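You operate a simulated robot arm through the tools that you are given. There is no shell and no other tool.

The job below is to be done with a simulated robot arm. You get a single attempt, and the scene is never put back.

JOB
The blue strap is too tight: let it off and pull it to 200 N.
Fine: shut the strap cam first; then open cam and side clamp.

The check looks at the end state, three seconds after you hand in, the way a careful person would. Anything else that was tipped, shoved, dropped, spilled or broken makes it a failure.

ROBOT AND FRAMES
A 7-joint arm with a two-finger gripper, fixed in place. Base frame: the origin is at the foot of the arm, x ahead of it, y to its left, z up. Lengths are in m, angles in degrees, forces in N, time in s.
With the tool pointing down near the work surface it reaches from about 0.28 to 0.6 m from the base axis. Its first joint turns from -143.0 to 143.0 degrees. Payload 1.08 kg.
Tool frame: the origin (TCP) lies between the finger pads and is the grasp point; the fingertips stand 0.016 m ahead of it; z points along the fingers, y is the line along which they close. Largest opening 0.088 m; the body of the gripper starts 0.058 m behind the TCP.
Orientation is that of the tool frame in the base frame, as [roll, pitch, yaw] about the fixed x, y, z axes, in that order (R = Rz(yaw) Ry(pitch) Rx(roll)). With the fingers straight down and closing along the base's y, the tool's x points along the base's -x, its y along +y and its z along -z.

CONTROLS
- The arm moves only by the tool move_arm. Its argument "deltas" is a list of rows, each a list of 7 numbers: the gripper command, from -1 (shut) to 1 (fully open), values between in proportion, then the shift along the tool's x, y, z in m, then the turn, a rotation vector about the tool's x, y, z in degrees. In form: [[jaw, dx, dy, dz, rx, ry, rz], ...]. A call has 1 to 20 rows; each row is the pose to reach, as a shift and turn from the pose commanded when the call began, along the tool's axes at that moment. Each row takes 0.2 s and may step no farther than 0.05 m and 8.6 degrees from the row before; otherwise, or with a gripper value out of range, the whole call is refused. Where a pose cannot be reached the arm comes as near as it can. A force on the tool above 40 N (or 10 N above the force at the start of the call, whichever is more), or a blocked arm, ends the call early, and 0.2 s more pass. The fingers move at their own pace and stop on an object; they squeeze with about 20 N. The grip force told is the motor's: it shows also when the fingers shut on nothing. Time passes only in rows, and 0.2 s behind the last, so rows that repeat a pose let the fingers close. It gives the time, the measured TCP pose, the force on the tool (base axes), the opening and the grip force at its end, in the units of the frame above (readings bear some noise), with the torque about the TCP (base axes, N m) and any sound that the robot's microphone picked up.
- Cameras (640 x 400 px; columns grow to the right, rows downward): "scene" is fixed at [0.4008, -0.6483, 0.6394]; the picture's right is [0.99, -0.12, 0.00], its down [-0.04, -0.36, -0.93] and it looks along [0.11, 0.93, -0.36] (base axes); focal length 357 px, centre (320, 200). "wrist" rides on the gripper at [0.082, -0.008, -0.092] in the tool frame; the picture's right is [0.10, 0.99, 0.00], its down [-0.70, 0.07, -0.71] and it looks along [-0.71, 0.07, 0.70] (tool axes); focal length 256 px, centre (320, 200). There is no depth. A picture from a camera that has moved, and an enlarged one, comes with that camera's place and axes in the base frame and with its lens.
- get_image(camera): a new picture of that camera. The clock stands still meanwhile.
- enlarge(camera, box): a new picture of the part [left, top, right, bottom] of that camera's present view, enlarged. The clock stands still meanwhile.
- hand_in(): hands the job in; it is judged then, once.

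Places have to be worked out from the pictures, the camera data and where the tool is seen. Open the gripper and draw the arm clear of the work before you hand the job in, unless the task says otherwise.

The tools are called after "Call:" as a command line: name --pt "numbers of a row" for each row, then --argument value for the rest, lists and objects as JSON in quotes. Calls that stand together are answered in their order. move_arm: Moves the arm, as the interface text tells. Its arguments: {"type":"object","properties":{"deltas":{"type":"array"}},"required":["deltas"]} The other tools are called the same way: get_image (camera) takes a picture; enlarge (camera, box) takes an enlarged picture of a part of a camera's view; hand_in () hands the job in.

At the start:

```text
time_s: 0.0
position: [0.3523, 0.2109, 0.4031]
orientation: [179.9, 0.0, -180.0]
wrist_force: [0.7, 0.4, 0.1]
moment: [0.0, -0.02, -0.02]
gripper_width: 0.0882
gripper_force: 0.1
```

scene: 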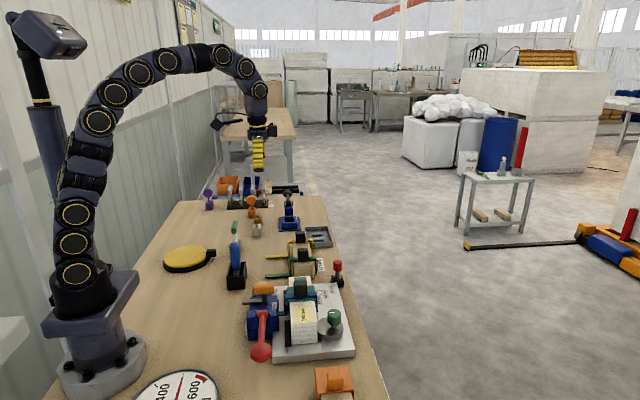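
wrist: 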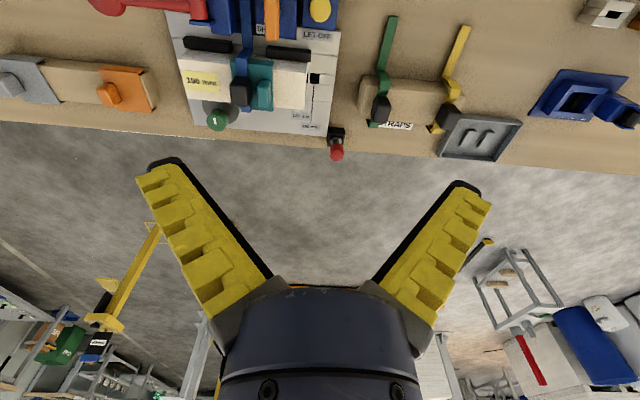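

I start by looking closely at the scene: the base plate with the blue strap, the red lever, the green knob and the gauge need to be understood before any motion.

Call:
enlarge --camera "scene" --box '[220, 260, 380, 400]'

Call:
enlarge --camera "wrist" --box '[80, 0, 360, 160]'

Call:
enlarge --camera "scene" --box '[100, 340, 280, 400]'

Call:
enlarge --camera "scene" --box '[180, 170, 360, 300]'

```text
2.86 times, centred on (300, 330) of scene
camera zoom: at [0.4008, -0.6483, 0.6394], right [0.99, -0.12, 0.0], down [-0.04, -0.36, -0.93], along [0.11, 0.93, -0.36], focal length 1019 px, centre (377, -171)
```

zoom: 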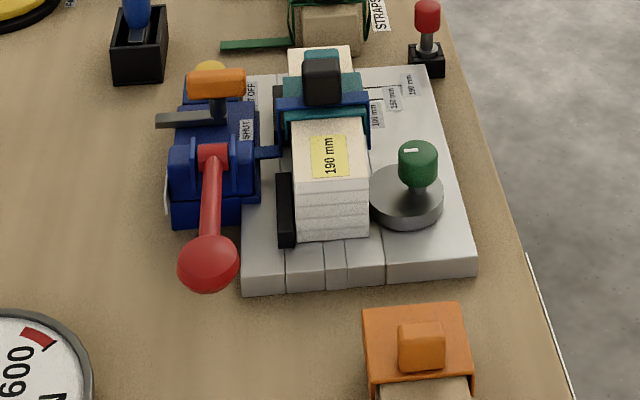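

```text
2.29 times, centred on (220, 80) of wrist
camera zoom: at [0.2706, 0.202, 0.4954], right [-0.1, 0.99, 0.0], down [0.7, 0.07, 0.71], along [0.71, 0.07, -0.7], focal length 585 px, centre (549, 474)
```

zoom: 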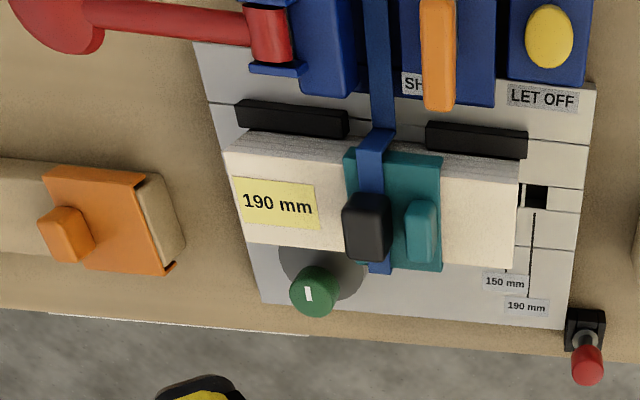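

```text
3.56 times, centred on (190, 370) of scene
camera zoom: at [0.4008, -0.6483, 0.6394], right [0.99, -0.12, 0.0], down [-0.04, -0.36, -0.93], along [0.11, 0.93, -0.36], focal length 1268 px, centre (782, -404)
```

zoom: 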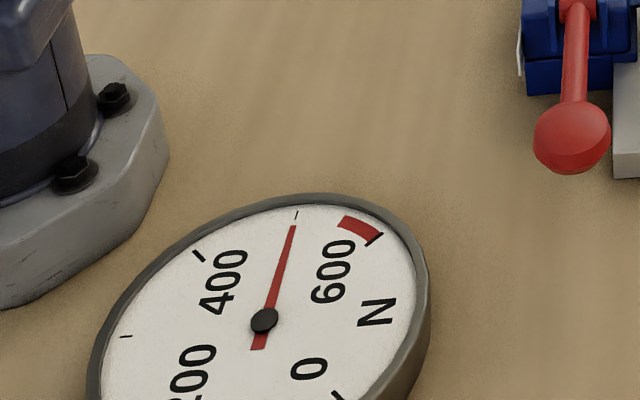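

```text
3.08 times, centred on (270, 235) of scene
camera zoom: at [0.4008, -0.6483, 0.6394], right [0.99, -0.12, 0.0], down [-0.04, -0.36, -0.93], along [0.11, 0.93, -0.36], focal length 1098 px, centre (474, 92)
```

zoom: 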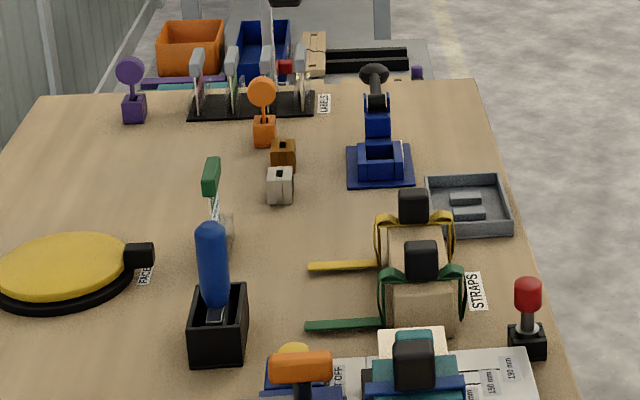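

The gauge seems to read about 500 N and the tensioner has a red lever, an orange lever by "SHUT", a yellow "LET OFF" button, and the strapped pack has a black cam and a teal piece. I move high above the plate and tilt the wrist camera downward for a better look.

Call:
move_arm --pt "1 -0.005 -0.03 0 0 7.5 0" --pt "1 -0.01 -0.06 0 0 15 0" --pt "1 -0.02 -0.09 0 0 22.5 0" --pt "1 -0.03 -0.11 0 0 30 0" --pt "1 -0.03 -0.11 0 0 30 0"

Call:
get_image --camera "wrist"

```text
time_s: 1.2
position: [0.3454, 0.1063, 0.3805]
orientation: [-180.0, -22.5, -180.0]
wrist_force: [-0.9, 0.1, 0.0]
moment: [0.03, -0.02, 0.04]
gripper_width: 0.0878
gripper_force: 0.1
out of reach, approached as far as the arm can: row 3, 4, 5
```

```text
taken
camera wrist: at [0.3061, 0.0984, 0.4972], right [-0.1, 0.99, 0.04], down [0.92, 0.07, 0.39], along [0.38, 0.07, -0.92], focal length 256 px, centre (320, 200)
```

wrist: 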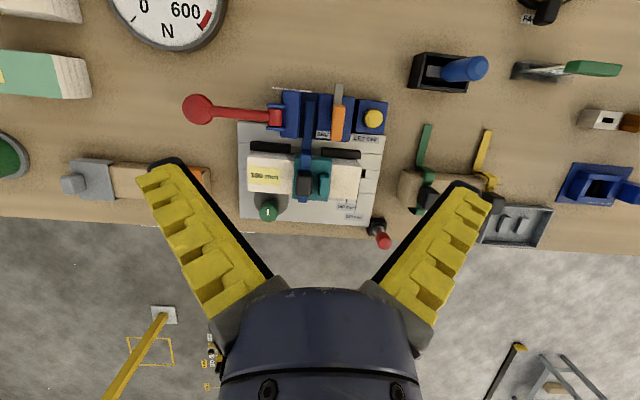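

The camera now looks down on the plate; I enlarge the device, the gauge and the parts around it.

Call:
enlarge --camera "wrist" --box '[180, 75, 400, 245]'

Call:
enlarge --camera "wrist" --box '[260, 80, 400, 150]'

Call:
enlarge --camera "wrist" --box '[230, 140, 400, 245]'

Call:
enlarge --camera "wrist" --box '[90, 0, 250, 60]'

Call:
enlarge --camera "wrist" --box '[0, 0, 240, 230]'

Call:
enlarge --camera "wrist" --box '[380, 0, 640, 260]'

```text
2.35 times, centred on (290, 160) of wrist
camera zoom: at [0.3061, 0.0984, 0.4972], right [-0.1, 0.99, 0.04], down [0.92, 0.07, 0.39], along [0.38, 0.07, -0.92], focal length 602 px, centre (391, 294)
```

zoom: 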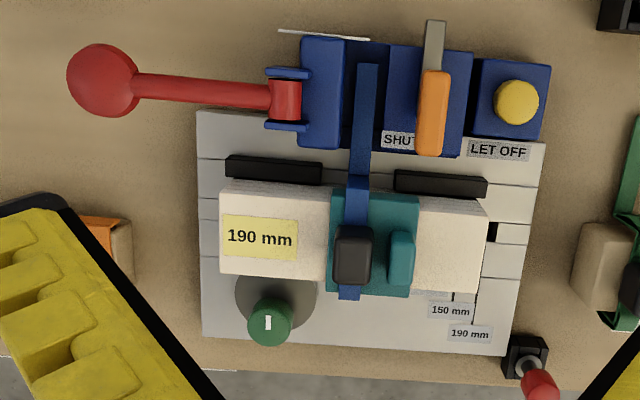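

```text
4.57 times, centred on (330, 115) of wrist
camera zoom: at [0.3061, 0.0984, 0.4972], right [-0.1, 0.99, 0.04], down [0.92, 0.07, 0.39], along [0.38, 0.07, -0.92], focal length 1170 px, centre (274, 589)
```

zoom: 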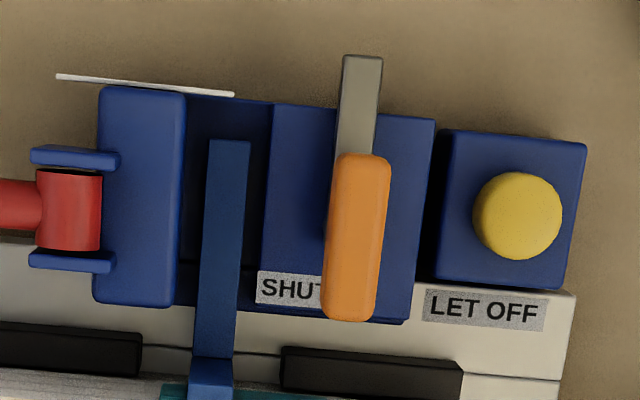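

```text
3.76 times, centred on (315, 192) of wrist
camera zoom: at [0.3061, 0.0984, 0.4972], right [-0.1, 0.99, 0.04], down [0.92, 0.07, 0.39], along [0.38, 0.07, -0.92], focal length 964 px, centre (339, 228)
```

zoom: 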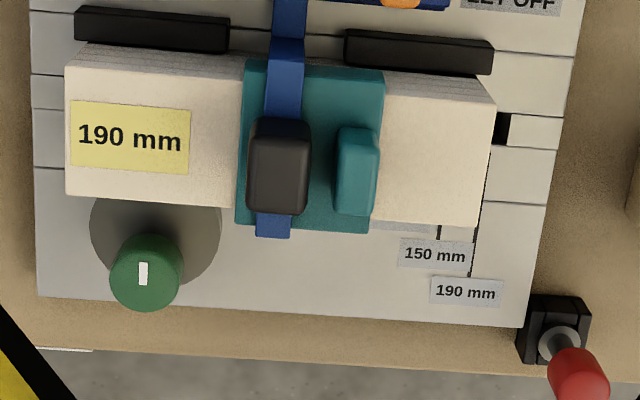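

```text
4.00 times, centred on (170, 30) of wrist
camera zoom: at [0.3061, 0.0984, 0.4972], right [-0.1, 0.99, 0.04], down [0.92, 0.07, 0.39], along [0.38, 0.07, -0.92], focal length 1024 px, centre (920, 880)
```

zoom: 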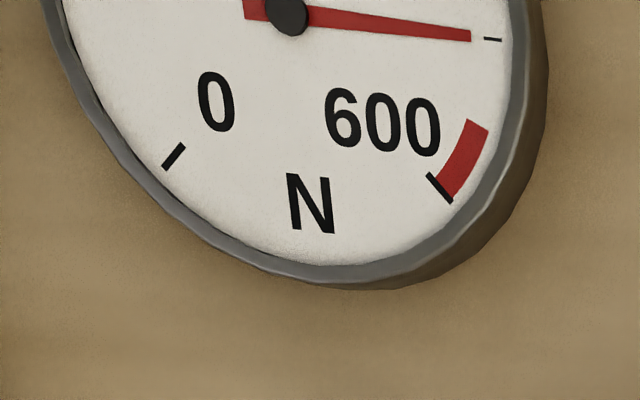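

```text
1.74 times, centred on (120, 115) of wrist
camera zoom: at [0.3061, 0.0984, 0.4972], right [-0.1, 0.99, 0.04], down [0.92, 0.07, 0.39], along [0.38, 0.07, -0.92], focal length 445 px, centre (668, 348)
```

zoom: 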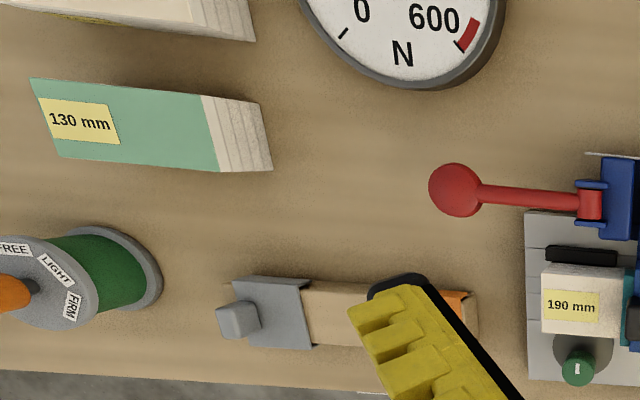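

```text
1.54 times, centred on (510, 130) of wrist
camera zoom: at [0.3061, 0.0984, 0.4972], right [-0.1, 0.99, 0.04], down [0.92, 0.07, 0.39], along [0.38, 0.07, -0.92], focal length 394 px, centre (28, 308)
```

zoom: 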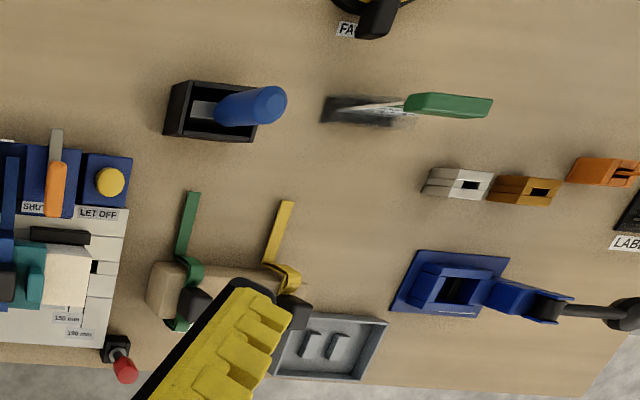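

The layout: pack against black stops, green eccentric knob as side clamp, teal buckle with black cam, blue tensioner with orange cam lever, red pull lever and LET OFF button. I take higher-magnification views of each of these and of the other straps for comparison.

Call:
enlarge --camera "scene" --box '[240, 272, 310, 322]'

Call:
enlarge --camera "scene" --box '[280, 265, 350, 315]'

Call:
enlarge --camera "scene" --box '[265, 225, 345, 290]'

Call:
enlarge --camera "wrist" --box '[280, 150, 350, 220]'

Call:
enlarge --camera "wrist" --box '[390, 110, 520, 240]'

```text
8.00 times, centred on (275, 297) of scene
camera zoom: at [0.4008, -0.6483, 0.6394], right [0.99, -0.12, 0.0], down [-0.04, -0.36, -0.93], along [0.11, 0.93, -0.36], focal length 2854 px, centre (680, -576)
```

zoom: 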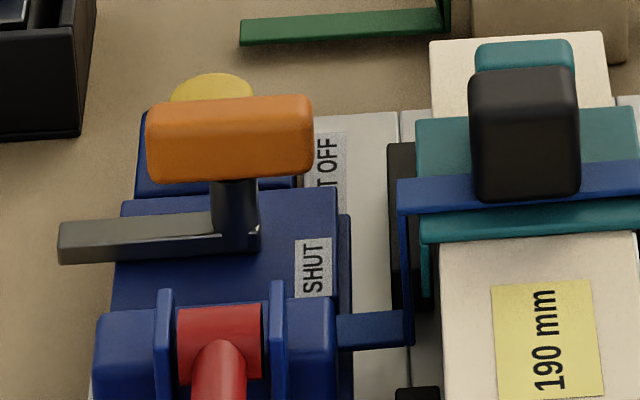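

```text
8.00 times, centred on (315, 290) of scene
camera zoom: at [0.4008, -0.6483, 0.6394], right [0.99, -0.12, 0.0], down [-0.04, -0.36, -0.93], along [0.11, 0.93, -0.36], focal length 2854 px, centre (360, -520)
```

zoom: 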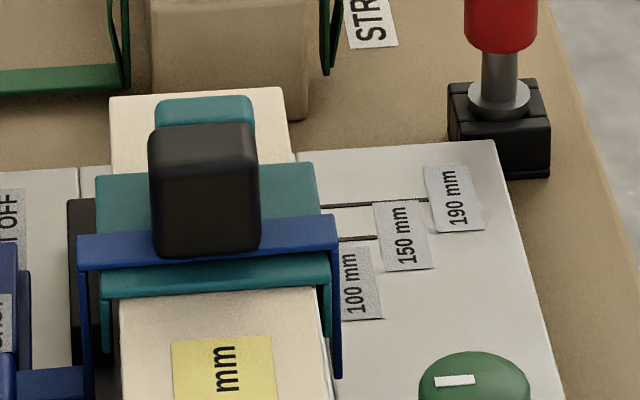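

```text
6.15 times, centred on (305, 258) of scene
camera zoom: at [0.4008, -0.6483, 0.6394], right [0.99, -0.12, 0.0], down [-0.04, -0.36, -0.93], along [0.11, 0.93, -0.36], focal length 2195 px, centre (412, -154)
```

zoom: 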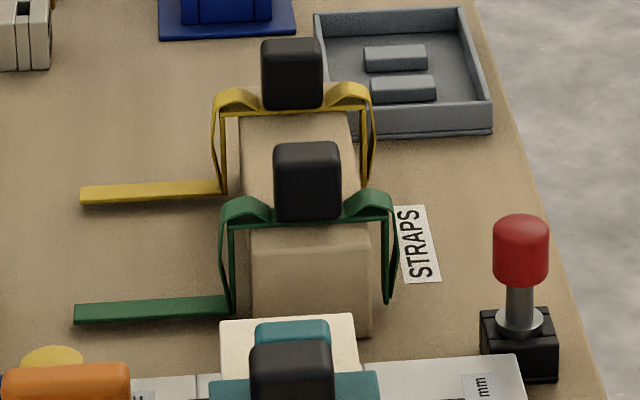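

```text
5.71 times, centred on (315, 185) of wrist
camera zoom: at [0.3061, 0.0984, 0.4972], right [-0.1, 0.99, 0.04], down [0.92, 0.07, 0.39], along [0.38, 0.07, -0.92], focal length 1463 px, centre (349, 286)
```

zoom: 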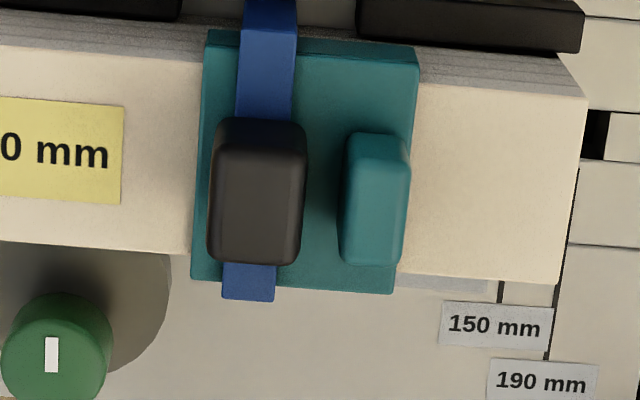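

```text
3.08 times, centred on (455, 175) of wrist
camera zoom: at [0.3061, 0.0984, 0.4972], right [-0.1, 0.99, 0.04], down [0.92, 0.07, 0.39], along [0.38, 0.07, -0.92], focal length 788 px, centre (-95, 277)
```

zoom: 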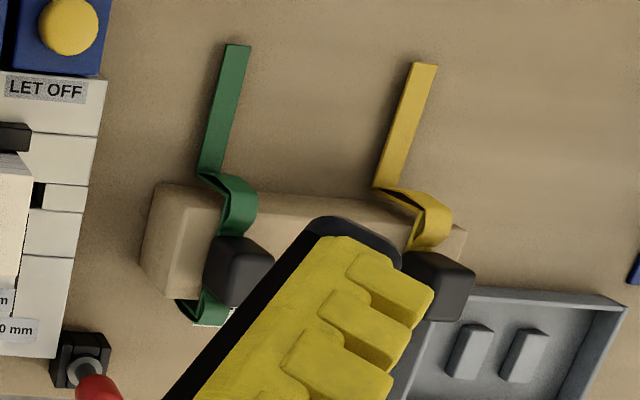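

I zoom further on the orange lever and on the buckle from both cameras to tell what each part's present state is.

Call:
enlarge --camera "scene" --box '[245, 275, 285, 305]'

Call:
enlarge --camera "scene" --box '[285, 290, 345, 345]'

Call:
enlarge --camera "wrist" --box '[310, 75, 360, 145]'

Call:
enlarge --camera "scene" --box '[235, 290, 295, 345]'

```text
13.33 times, centred on (265, 290) of scene
camera zoom: at [0.4008, -0.6483, 0.6394], right [0.99, -0.12, 0.0], down [-0.04, -0.36, -0.93], along [0.11, 0.93, -0.36], focal length 4756 px, centre (1053, -1000)
```

zoom: 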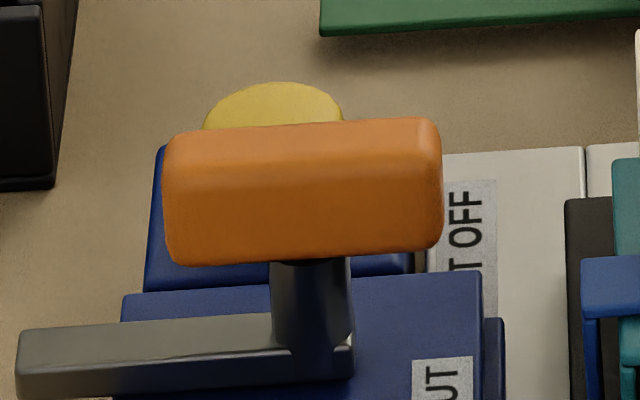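

```text
7.27 times, centred on (315, 318) of scene
camera zoom: at [0.4008, -0.6483, 0.6394], right [0.99, -0.12, 0.0], down [-0.04, -0.36, -0.93], along [0.11, 0.93, -0.36], focal length 2594 px, centre (356, -654)
```

zoom: 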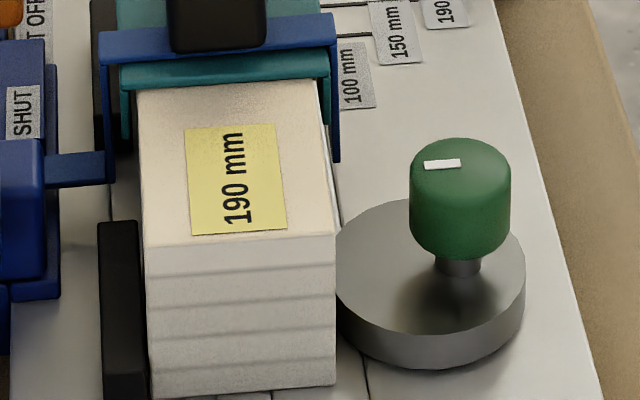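

```text
5.71 times, centred on (335, 110) of wrist
camera zoom: at [0.3061, 0.0984, 0.4972], right [-0.1, 0.99, 0.04], down [0.92, 0.07, 0.39], along [0.38, 0.07, -0.92], focal length 1463 px, centre (234, 714)
```

zoom: 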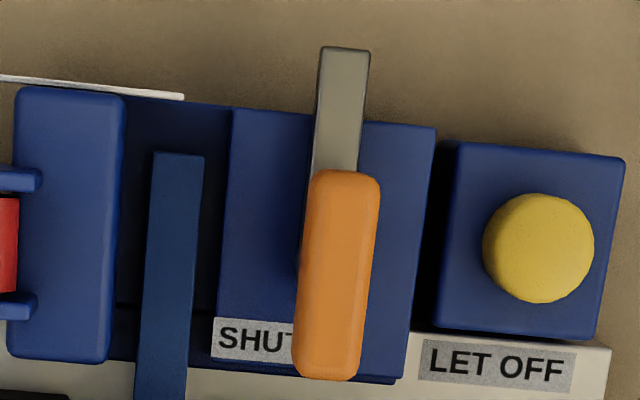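

```text
7.27 times, centred on (265, 318) of scene
camera zoom: at [0.4008, -0.6483, 0.6394], right [0.99, -0.12, 0.0], down [-0.04, -0.36, -0.93], along [0.11, 0.93, -0.36], focal length 2594 px, centre (720, -654)
```

zoom: 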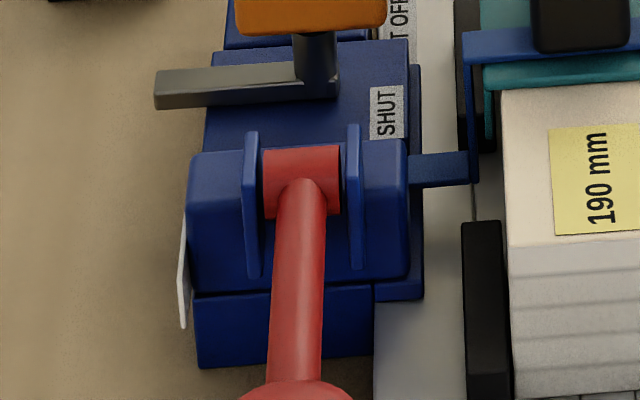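

The tensioner's cam lever (orange T-handle with a grey arm pointing away from the pack) and its "SHUT" label are clear, but there is also a label on the robot-facing side of the tensioner. I move back and lower to read it.

Call:
move_arm --pt "1 0.005 0 0.03 0 -7.5 0" --pt "1 0.011 0 0.06 0 -15 0" --pt "1 0.018 0 0.09 0 -22.5 0" --pt "1 0.026 0 0.119 0 -22.5 0"

Call:
get_image --camera "wrist"

```text
time_s: 2.2
position: [0.2764, 0.1055, 0.2837]
orientation: [-180.0, -0.1, 180.0]
wrist_force: [0.1, 0.4, 0.1]
moment: [0.01, -0.01, -0.02]
gripper_width: 0.0878
gripper_force: 0.0
```

```text
taken
camera wrist: at [0.1954, 0.0986, 0.3757], right [-0.1, 0.99, 0.0], down [0.7, 0.07, 0.71], along [0.71, 0.07, -0.7], focal length 256 px, centre (320, 200)
```

wrist: 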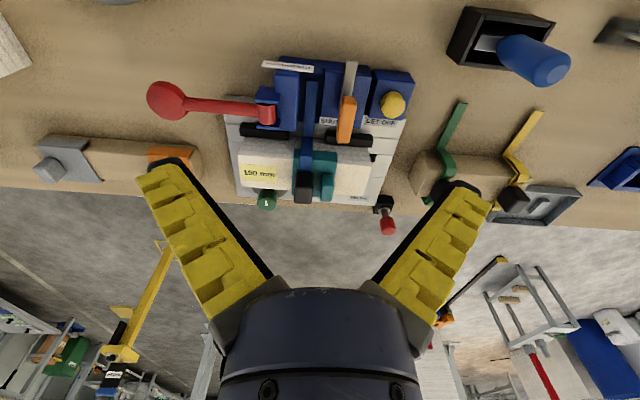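

The arm follows relative to the measured pose, good. I enlarge the robot-facing side of the tensioner.

Call:
enlarge --camera "wrist" --box '[235, 45, 425, 150]'

Call:
enlarge --camera "wrist" --box '[250, 50, 330, 90]'

Call:
enlarge --camera "wrist" --box '[230, 120, 410, 220]'

```text
3.37 times, centred on (330, 98) of wrist
camera zoom: at [0.1954, 0.0986, 0.3757], right [-0.1, 0.99, 0.0], down [0.7, 0.07, 0.71], along [0.71, 0.07, -0.7], focal length 862 px, centre (286, 545)
```

zoom: 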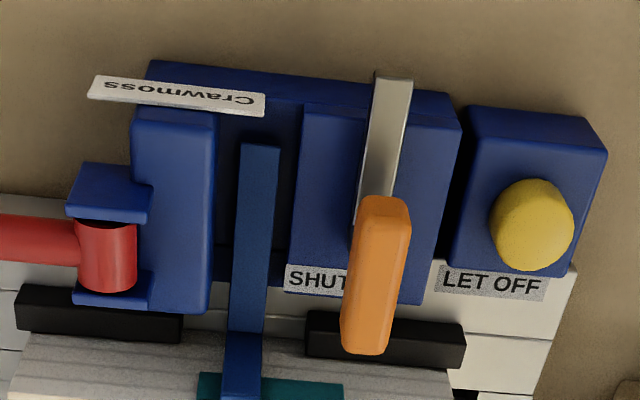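

```text
8.00 times, centred on (290, 70) of wrist
camera zoom: at [0.1954, 0.0986, 0.3757], right [-0.1, 0.99, 0.0], down [0.7, 0.07, 0.71], along [0.71, 0.07, -0.7], focal length 2048 px, centre (560, 1240)
```

zoom: 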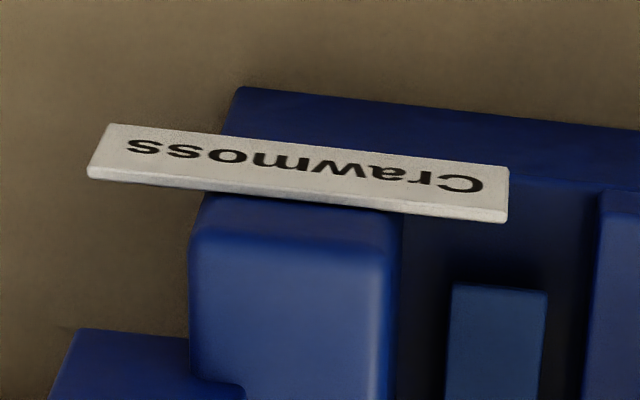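

```text
3.56 times, centred on (320, 170) of wrist
camera zoom: at [0.1954, 0.0986, 0.3757], right [-0.1, 0.99, 0.0], down [0.7, 0.07, 0.71], along [0.71, 0.07, -0.7], focal length 910 px, centre (320, 307)
```

zoom: 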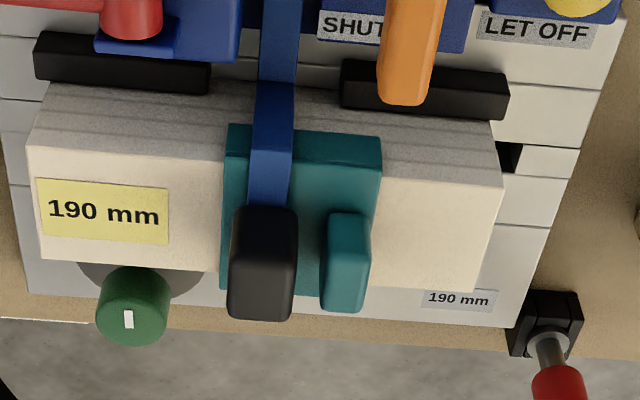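

The nameplate is only a brand ("Crawmoss"). I now swing round to the -y side to look at the buckle from low down along +y.

Call:
move_arm --pt "1 -0.0131 -0.0215 -0.002 0 0 -8.2" --pt "1 -0.0262 -0.043 -0.004 0 0 -16.4" --pt "1 -0.0393 -0.0645 -0.006 0 0 -24.6" --pt "1 -0.0524 -0.086 -0.008 0 0 -32.8" --pt "1 -0.0655 -0.1075 -0.01 0 0 -41.0" --pt "1 -0.0786 -0.129 -0.012 0 0 -49.2" --pt "1 -0.0917 -0.1505 -0.014 0 0 -57.4" --pt "1 -0.1048 -0.172 -0.016 0 0 -65.6" --pt "1 -0.1179 -0.1935 -0.016 0 0 -73.8" --pt "1 -0.131 -0.215 -0.016 0 0 -82.0" --pt "1 -0.144 -0.236 -0.016 0 0 -90.0"

Call:
get_image --camera "wrist"

```text
time_s: 4.6
position: [0.4184, -0.1304, 0.2971]
orientation: [180.0, 0.0, -90.0]
wrist_force: [0.0, -0.7, 0.8]
moment: [0.02, -0.01, 0.0]
gripper_width: 0.0879
gripper_force: 0.0
```

```text
taken
camera wrist: at [0.4283, -0.2115, 0.3908], right [-0.99, -0.1, 0.0], down [-0.07, 0.7, 0.71], along [-0.07, 0.7, -0.71], focal length 256 px, centre (320, 200)
```

wrist: 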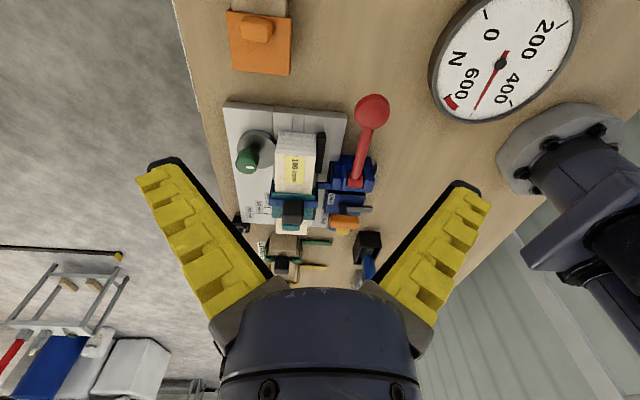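

Gauge confirmed at about 500 N. I lower and tilt the tool so the wrist camera looks nearly level at the buckle.

Call:
move_arm --pt "1 0.01 0 0.03 0 -8 0" --pt "1 0.02 0 0.06 0 -16 0" --pt "1 0.03 0 0.09 0 -24 0" --pt "1 0.03 0 0.1 0 -27 0"

Call:
get_image --camera "wrist"

```text
time_s: 5.6
position: [0.419, -0.1611, 0.1951]
orientation: [180.0, 27.1, -90.1]
wrist_force: [0.1, 0.3, -1.0]
moment: [-0.01, -0.01, 0.03]
gripper_width: 0.0878
gripper_force: 0.0
```

```text
taken
camera wrist: at [0.4283, -0.2749, 0.2406], right [-0.99, -0.09, -0.05], down [-0.07, 0.3, 0.95], along [-0.07, 0.95, -0.31], focal length 256 px, centre (320, 200)
```

wrist: 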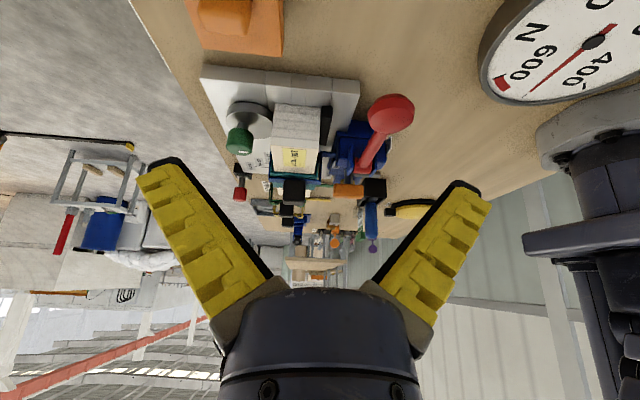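

The picture is upside down but level with the buckle; I enlarge the buckle, the tensioner and the spares.

Call:
enlarge --camera "wrist" --box '[210, 90, 400, 220]'

Call:
enlarge --camera "wrist" --box '[255, 150, 335, 215]'

Call:
enlarge --camera "wrist" --box '[310, 110, 400, 215]'

Call:
enlarge --camera "wrist" --box '[250, 175, 330, 245]'

```text
3.08 times, centred on (305, 155) of wrist
camera zoom: at [0.4283, -0.2749, 0.2406], right [-0.99, -0.09, -0.05], down [-0.07, 0.3, 0.95], along [-0.07, 0.95, -0.31], focal length 788 px, centre (366, 338)
```

zoom: 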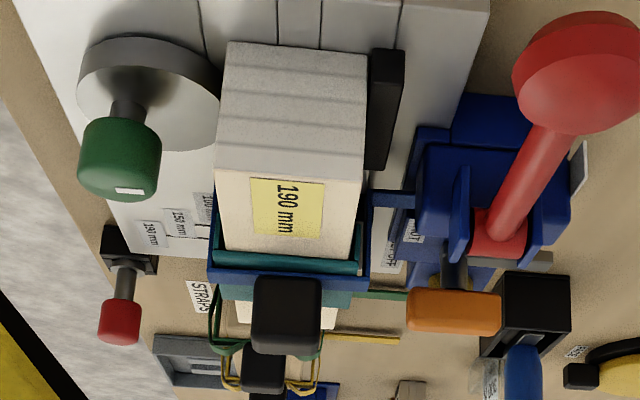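

```text
6.15 times, centred on (295, 182) of wrist
camera zoom: at [0.4283, -0.2749, 0.2406], right [-0.99, -0.09, -0.05], down [-0.07, 0.3, 0.95], along [-0.07, 0.95, -0.31], focal length 1575 px, centre (474, 308)
```

zoom: 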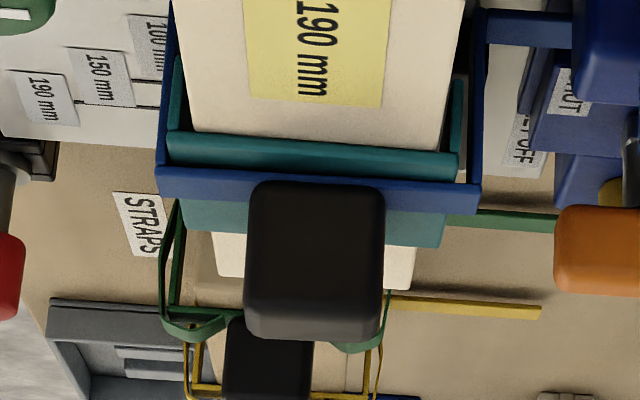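

```text
3.81 times, centred on (355, 162) of wrist
camera zoom: at [0.4283, -0.2749, 0.2406], right [-0.99, -0.09, -0.05], down [-0.07, 0.3, 0.95], along [-0.07, 0.95, -0.31], focal length 975 px, centre (187, 343)
```

zoom: 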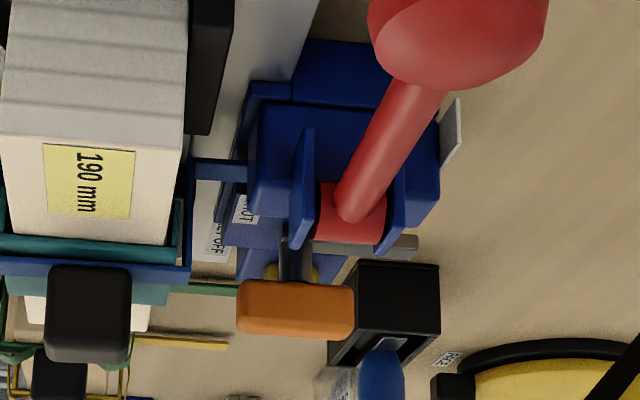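

```text
5.71 times, centred on (290, 210) of wrist
camera zoom: at [0.4283, -0.2749, 0.2406], right [-0.99, -0.09, -0.05], down [-0.07, 0.3, 0.95], along [-0.07, 0.95, -0.31], focal length 1463 px, centre (491, 143)
```

zoom: 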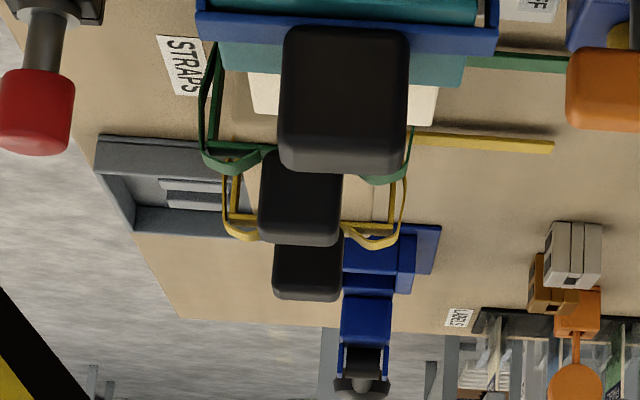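

The black block stands tall on the strap. I go back up and round to the robot side to see the block and teal tab in profile.

Call:
move_arm --pt "1 -0.0113 0 -0.0223 0 6.8 0" --pt "1 -0.0227 0 -0.0446 0 13.5 0" --pt "1 -0.034 0 -0.067 0 20.3 0" --pt "1 -0.0454 0 -0.0891 0 27.1 0"

Call:
move_arm --pt "1 -0.0225 0.012 0 0 0 8.2" --pt "1 -0.045 0.024 0 0 0 16.4" --pt "1 -0.0675 0.036 0 0 0 24.6" --pt "1 -0.09 0.048 0 0 0 32.8" --pt "1 -0.1125 0.06 0 0 0 41.0" --pt "1 -0.135 0.072 0 0 0 49.2" --pt "1 -0.1575 0.084 0 0 0 57.4" --pt "1 -0.18 0.096 0 0 0 65.6" --pt "1 -0.2025 0.108 0 0 0 73.8" --pt "1 -0.225 0.12 0 0 0 82.0" --pt "1 -0.26 0.135 0 0 0 90.0"

Call:
move_arm --pt "1 0.0 0 0.03 0 -8 0" --pt "1 0.0 0 0.06 0 -16 0" --pt "1 0 0 0.09 0 -22 0" --pt "1 0 0 0.09 0 -22 0"

Call:
get_image --camera "wrist"

```text
time_s: 6.6
position: [0.4203, -0.1634, 0.2959]
orientation: [-180.0, -0.3, -90.0]
wrist_force: [-0.2, 0.4, 0.4]
moment: [0.02, 0.0, 0.02]
gripper_width: 0.0878
gripper_force: 0.0
```

```text
time_s: 9.0
position: [0.2856, 0.0996, 0.2965]
orientation: [-179.8, 0.0, 179.9]
wrist_force: [0.5, 0.2, 0.3]
moment: [0.01, -0.01, 0.02]
gripper_width: 0.0882
gripper_force: 0.1
```

```text
time_s: 10.0
position: [0.3046, 0.1083, 0.216]
orientation: [-179.8, 21.8, -179.9]
wrist_force: [-0.7, -0.8, 0.7]
moment: [-0.03, 0.0, -0.03]
gripper_width: 0.0876
gripper_force: 0.1
out of reach, approached as far as the arm can: row 3, 4
```

```text
taken
camera wrist: at [0.1955, 0.1005, 0.2712], right [-0.1, 0.99, -0.04], down [0.39, 0.08, 0.92], along [0.92, 0.07, -0.39], focal length 256 px, centre (320, 200)
```

wrist: 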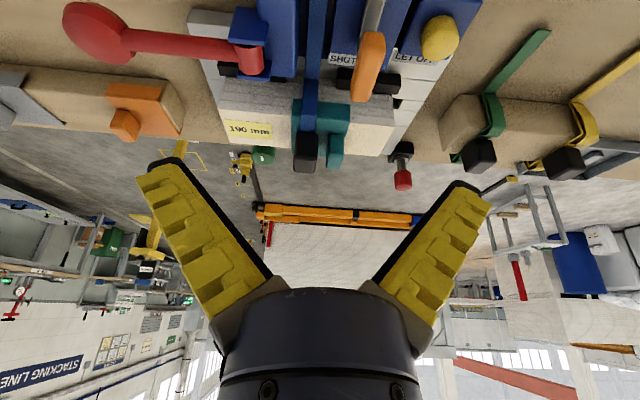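

I enlarge the buckle and tensioner as seen from the robot side.

Call:
enlarge --camera "wrist" --box '[270, 90, 370, 180]'

Call:
enlarge --camera "wrist" --box '[180, 0, 480, 120]'

Call:
enlarge --camera "wrist" --box '[430, 60, 600, 200]'

Call:
enlarge --camera "wrist" --box '[0, 50, 240, 190]'

```text
4.44 times, centred on (320, 135) of wrist
camera zoom: at [0.1955, 0.1005, 0.2712], right [-0.1, 0.99, -0.04], down [0.39, 0.08, 0.92], along [0.92, 0.07, -0.39], focal length 1138 px, centre (320, 489)
```

zoom: 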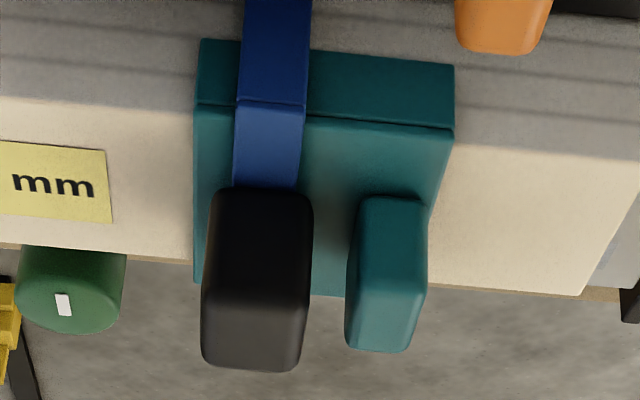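

```text
2.13 times, centred on (330, 60) of wrist
camera zoom: at [0.1955, 0.1005, 0.2712], right [-0.1, 0.99, -0.04], down [0.39, 0.08, 0.92], along [0.92, 0.07, -0.39], focal length 546 px, centre (299, 499)
```

zoom: 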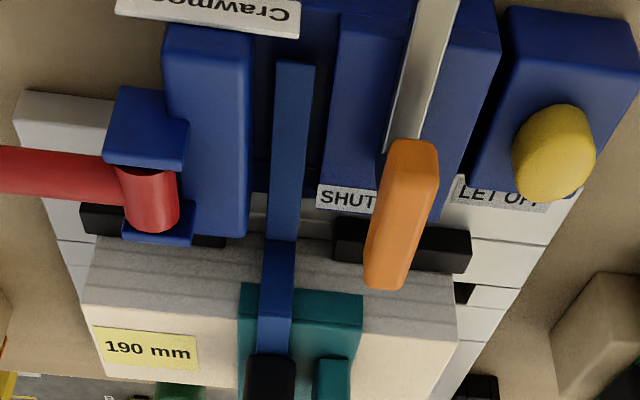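

```text
2.86 times, centred on (515, 130) of wrist
camera zoom: at [0.1955, 0.1005, 0.2712], right [-0.1, 0.99, -0.04], down [0.39, 0.08, 0.92], along [0.92, 0.07, -0.39], focal length 731 px, centre (-237, 400)
```

zoom: 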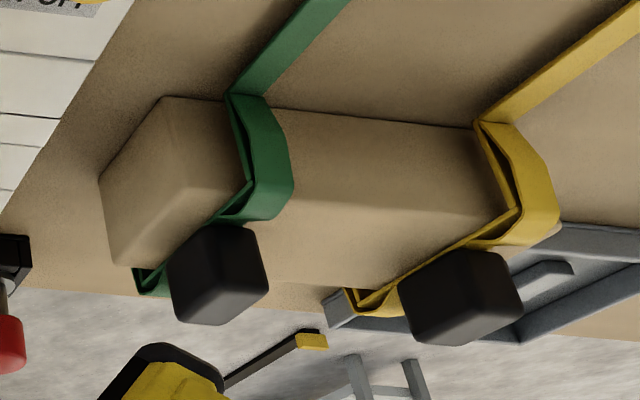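

```text
2.67 times, centred on (120, 120) of wrist
camera zoom: at [0.1955, 0.1005, 0.2712], right [-0.1, 0.99, -0.04], down [0.39, 0.08, 0.92], along [0.92, 0.07, -0.39], focal length 683 px, centre (853, 413)
```

zoom: 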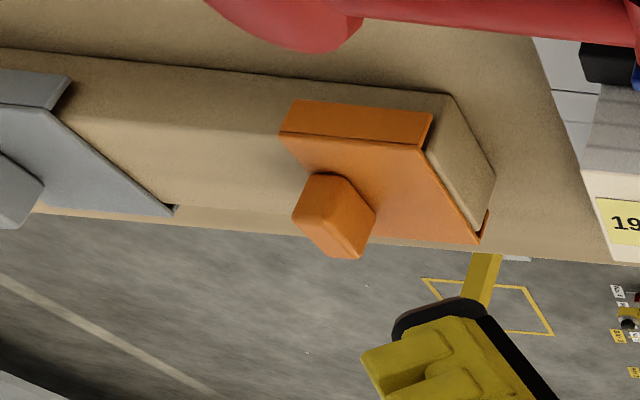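

The spare protectors have the same fixed tab as the teal one, so the tab is only a handle. I zoom closely on the orange cam lever, the strap tail in the tensioner and the red-capped post to judge their states.

Call:
enlarge --camera "wrist" --box '[300, 0, 470, 105]'

Call:
enlarge --camera "wrist" --box '[375, 120, 435, 200]'

Call:
enlarge --camera "scene" --box '[322, 252, 352, 292]'

Call:
enlarge --camera "scene" --box '[270, 190, 310, 235]'

```text
3.76 times, centred on (385, 52) of wrist
camera zoom: at [0.1955, 0.1005, 0.2712], right [-0.1, 0.99, -0.04], down [0.39, 0.08, 0.92], along [0.92, 0.07, -0.39], focal length 964 px, centre (75, 755)
```

zoom: 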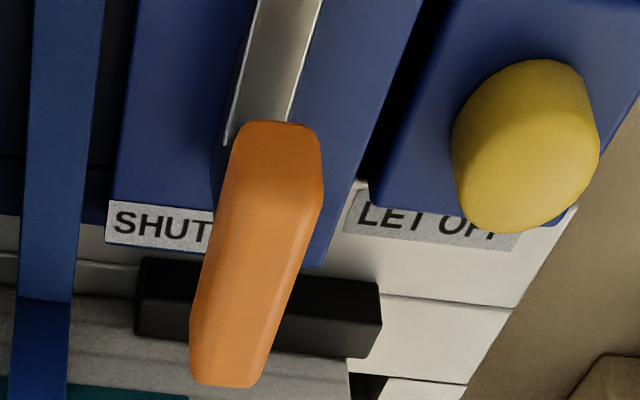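

```text
5.00 times, centred on (405, 160) of wrist
camera zoom: at [0.1955, 0.1005, 0.2712], right [-0.1, 0.99, -0.04], down [0.39, 0.08, 0.92], along [0.92, 0.07, -0.39], focal length 1280 px, centre (-105, 400)
```

zoom: 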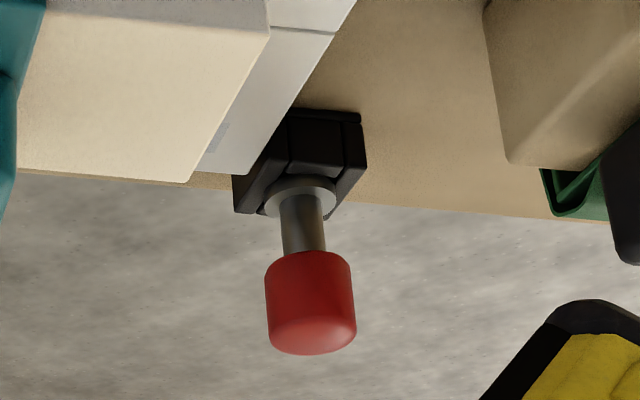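

```text
10.00 times, centred on (337, 272) of scene
camera zoom: at [0.4008, -0.6483, 0.6394], right [0.99, -0.12, 0.0], down [-0.04, -0.36, -0.93], along [0.11, 0.93, -0.36], focal length 3567 px, centre (150, -520)
```

zoom: 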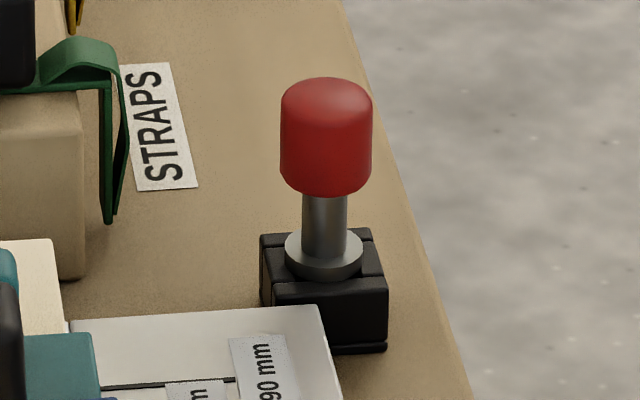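

```text
8.89 times, centred on (290, 212) of scene
camera zoom: at [0.4008, -0.6483, 0.6394], right [0.99, -0.12, 0.0], down [-0.04, -0.36, -0.93], along [0.11, 0.93, -0.36], focal length 3171 px, centre (587, 89)
```

zoom: 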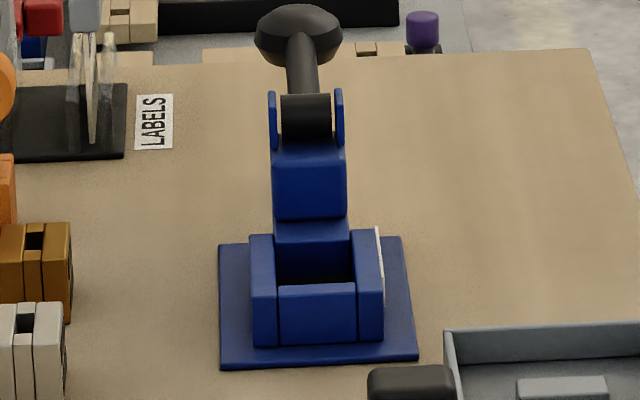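

The red-capped item is just a loose pin in a holder. The uncontroversial first step is to let off the tension, so I close the fingers and go above the yellow LET OFF button at about (0.332, 0.204), tip well above it.

Call:
move_arm --pt "-1 -0.001 0.015 -0.01 0 6 0" --pt "-1 -0.002 0.04 0.005 0 12 0" --pt "-1 -0.003 0.065 0.03 0 17 0" --pt "-1 -0.0046 0.0957 0.0622 0 21.8 0" --pt "-1 -0.0046 0.0957 0.0622 0 21.8 0"

Call:
get_image --camera "wrist"

Call:
enlarge --camera "scene" --box '[210, 230, 330, 320]'

```text
time_s: 11.2
position: [0.3312, 0.2035, 0.1576]
orientation: [-179.9, 0.1, 179.9]
wrist_force: [-0.9, -0.1, 0.2]
moment: [0.01, -0.01, 0.0]
gripper_width: 0.0001
gripper_force: 20.1
```

```text
taken
camera wrist: at [0.2504, 0.1953, 0.2497], right [-0.1, 0.99, 0.0], down [0.7, 0.07, 0.71], along [0.71, 0.07, -0.7], focal length 256 px, centre (320, 200)
```

wrist: 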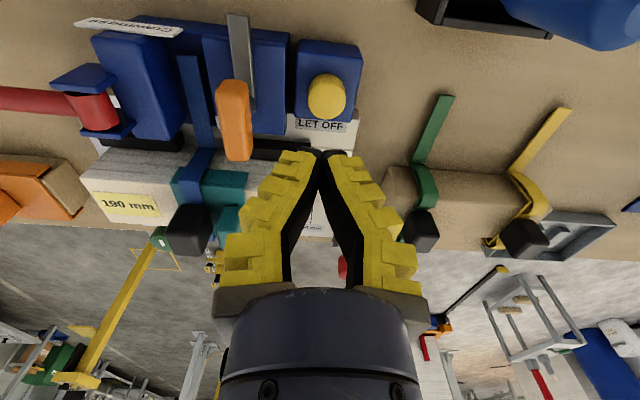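

```text
4.44 times, centred on (270, 275) of scene
camera zoom: at [0.4008, -0.6483, 0.6394], right [0.99, -0.12, 0.0], down [-0.04, -0.36, -0.93], along [0.11, 0.93, -0.36], focal length 1585 px, centre (542, -133)
```

zoom: 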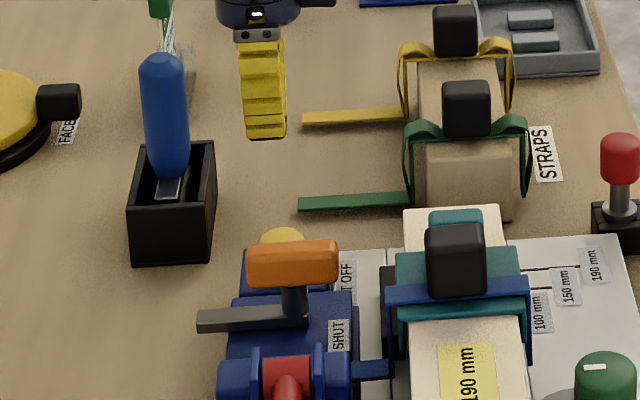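

Tip projects near the button but slightly to its -y side; I enlarge to measure the offset.

Call:
enlarge --camera "wrist" --box '[280, 30, 380, 170]'

```text
2.86 times, centred on (330, 100) of wrist
camera zoom: at [0.2504, 0.1953, 0.2497], right [-0.1, 0.99, 0.0], down [0.7, 0.07, 0.71], along [0.71, 0.07, -0.7], focal length 731 px, centre (291, 486)
```

zoom: 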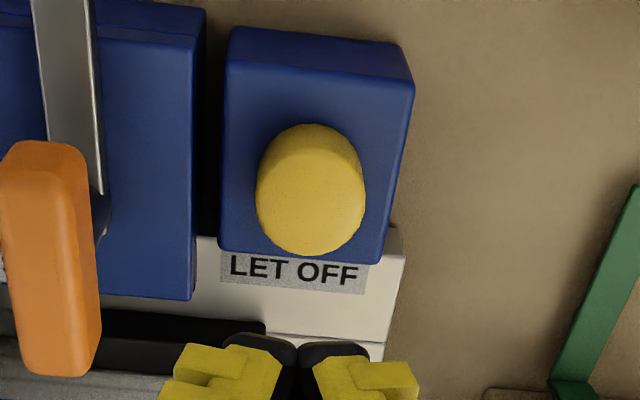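

The button centre is about (0.331, 0.209). I shift 5 mm in +y and descend to just above it.

Call:
move_arm --pt "-1 0 0.0055 0.02 0 0 0" --pt "-1 0 0.0055 0.04 0 0 0" --pt "-1 0 0.0055 0.055 0 0 0" --pt "-1 0 0.0055 0.06 0 0 0"

Call:
enlarge --camera "scene" --box '[225, 250, 315, 320]'

Call:
get_image --camera "wrist"

```text
time_s: 12.2
position: [0.3312, 0.2083, 0.0975]
orientation: [-179.8, 0.3, -180.0]
wrist_force: [0.1, 0.1, -0.5]
moment: [0.05, 0.02, -0.03]
gripper_width: 0.0
gripper_force: 20.2
```

```text
5.71 times, centred on (270, 285) of scene
camera zoom: at [0.4008, -0.6483, 0.6394], right [0.99, -0.12, 0.0], down [-0.04, -0.36, -0.93], along [0.11, 0.93, -0.36], focal length 2038 px, centre (606, -286)
```

zoom: 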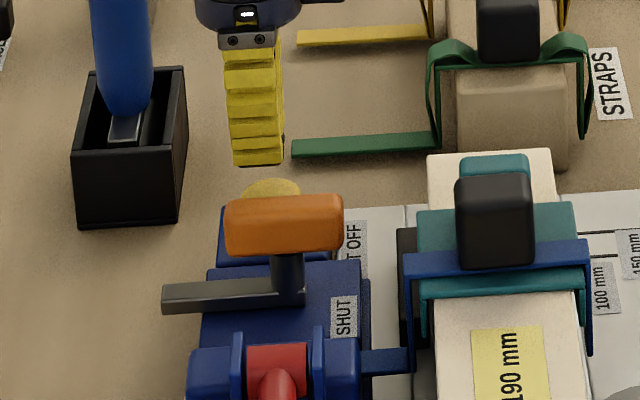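

```text
taken
camera wrist: at [0.2501, 0.2009, 0.1906], right [-0.1, 0.99, 0.0], down [0.7, 0.07, 0.71], along [0.71, 0.07, -0.7], focal length 256 px, centre (320, 200)
```

wrist: 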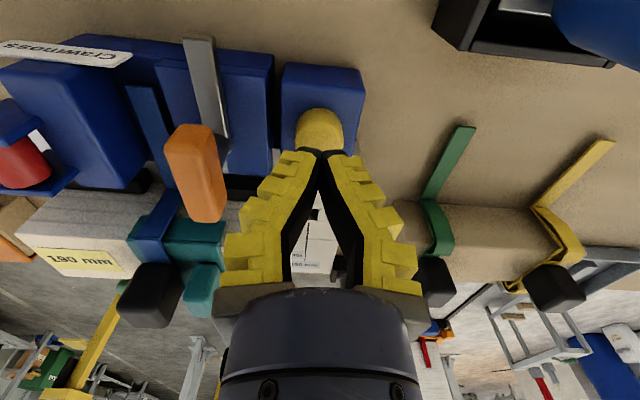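

Tip is about 8 mm above the button. I press down in small steps, watching the force.

Call:
move_arm --pt "-1 0 0 0.005 0 0 0" --pt "-1 0 0 0.008 0 0 0" --pt "-1 0 0 0.01 0 0 0"

Call:
enlarge --camera "scene" --box '[100, 340, 280, 400]'

Call:
enlarge --camera "scene" --box '[240, 260, 290, 300]'

```text
time_s: 13.0
position: [0.3313, 0.2084, 0.0887]
orientation: [-179.8, 0.2, -180.0]
wrist_force: [0.4, 0.1, 0.1]
moment: [0.0, -0.02, 0.03]
gripper_width: 0.0
gripper_force: 19.9
```

```text
3.56 times, centred on (190, 370) of scene
camera zoom: at [0.4008, -0.6483, 0.6394], right [0.99, -0.12, 0.0], down [-0.04, -0.36, -0.93], along [0.11, 0.93, -0.36], focal length 1268 px, centre (782, -404)
```

zoom: 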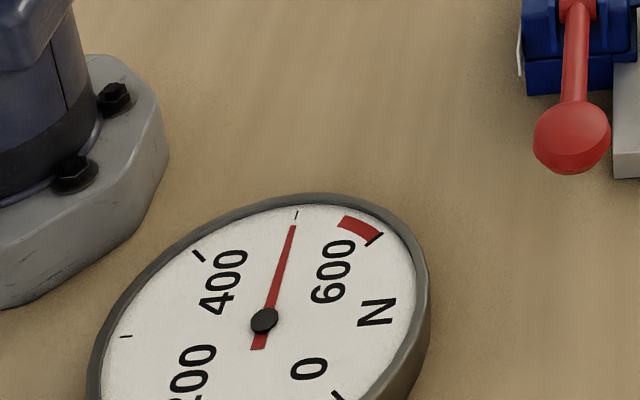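

```text
10.00 times, centred on (265, 280) of scene
camera zoom: at [0.4008, -0.6483, 0.6394], right [0.99, -0.12, 0.0], down [-0.04, -0.36, -0.93], along [0.11, 0.93, -0.36], focal length 3567 px, centre (870, -600)
```

zoom: 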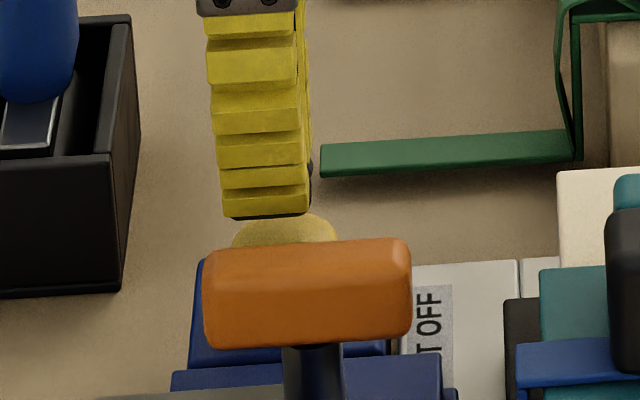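

No contact yet (no force, gauge unchanged). I continue down in 2 mm steps.

Call:
move_arm --pt "-1 0 0 0.002 0 0 0" --pt "-1 0 0 0.004 0 0 0" --pt "-1 0 0 0.006 0 0 0" --pt "-1 0 0 0.008 0 0 0"

Call:
enlarge --camera "scene" --box '[100, 340, 280, 400]'

Call:
enlarge --camera "scene" --box '[240, 260, 290, 300]'

```text
time_s: 14.0
position: [0.3307, 0.2093, 0.0818]
orientation: [-179.8, 0.2, -179.9]
wrist_force: [-0.5, 0.0, 1.0]
moment: [-0.02, 0.0, -0.01]
gripper_width: 0.0001
gripper_force: 20.0
```

```text
3.56 times, centred on (190, 370) of scene
camera zoom: at [0.4008, -0.6483, 0.6394], right [0.99, -0.12, 0.0], down [-0.04, -0.36, -0.93], along [0.11, 0.93, -0.36], focal length 1268 px, centre (782, -404)
```

zoom: 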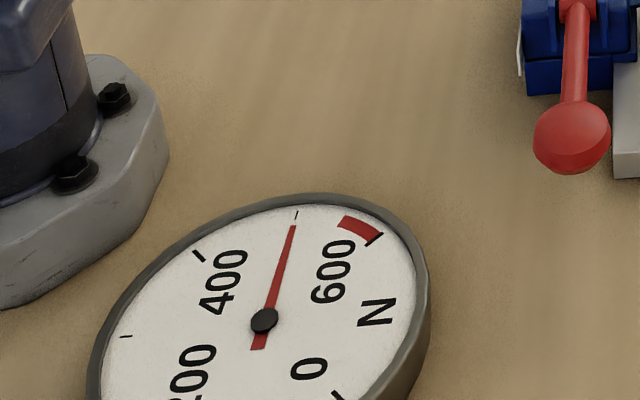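

```text
10.00 times, centred on (265, 280) of scene
camera zoom: at [0.4008, -0.6483, 0.6394], right [0.99, -0.12, 0.0], down [-0.04, -0.36, -0.93], along [0.11, 0.93, -0.36], focal length 3567 px, centre (870, -600)
```

zoom: 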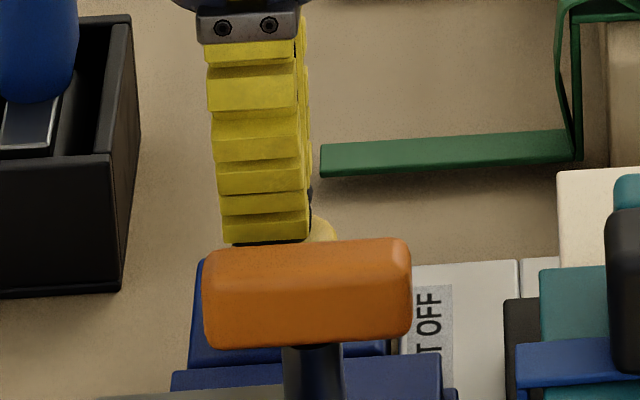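

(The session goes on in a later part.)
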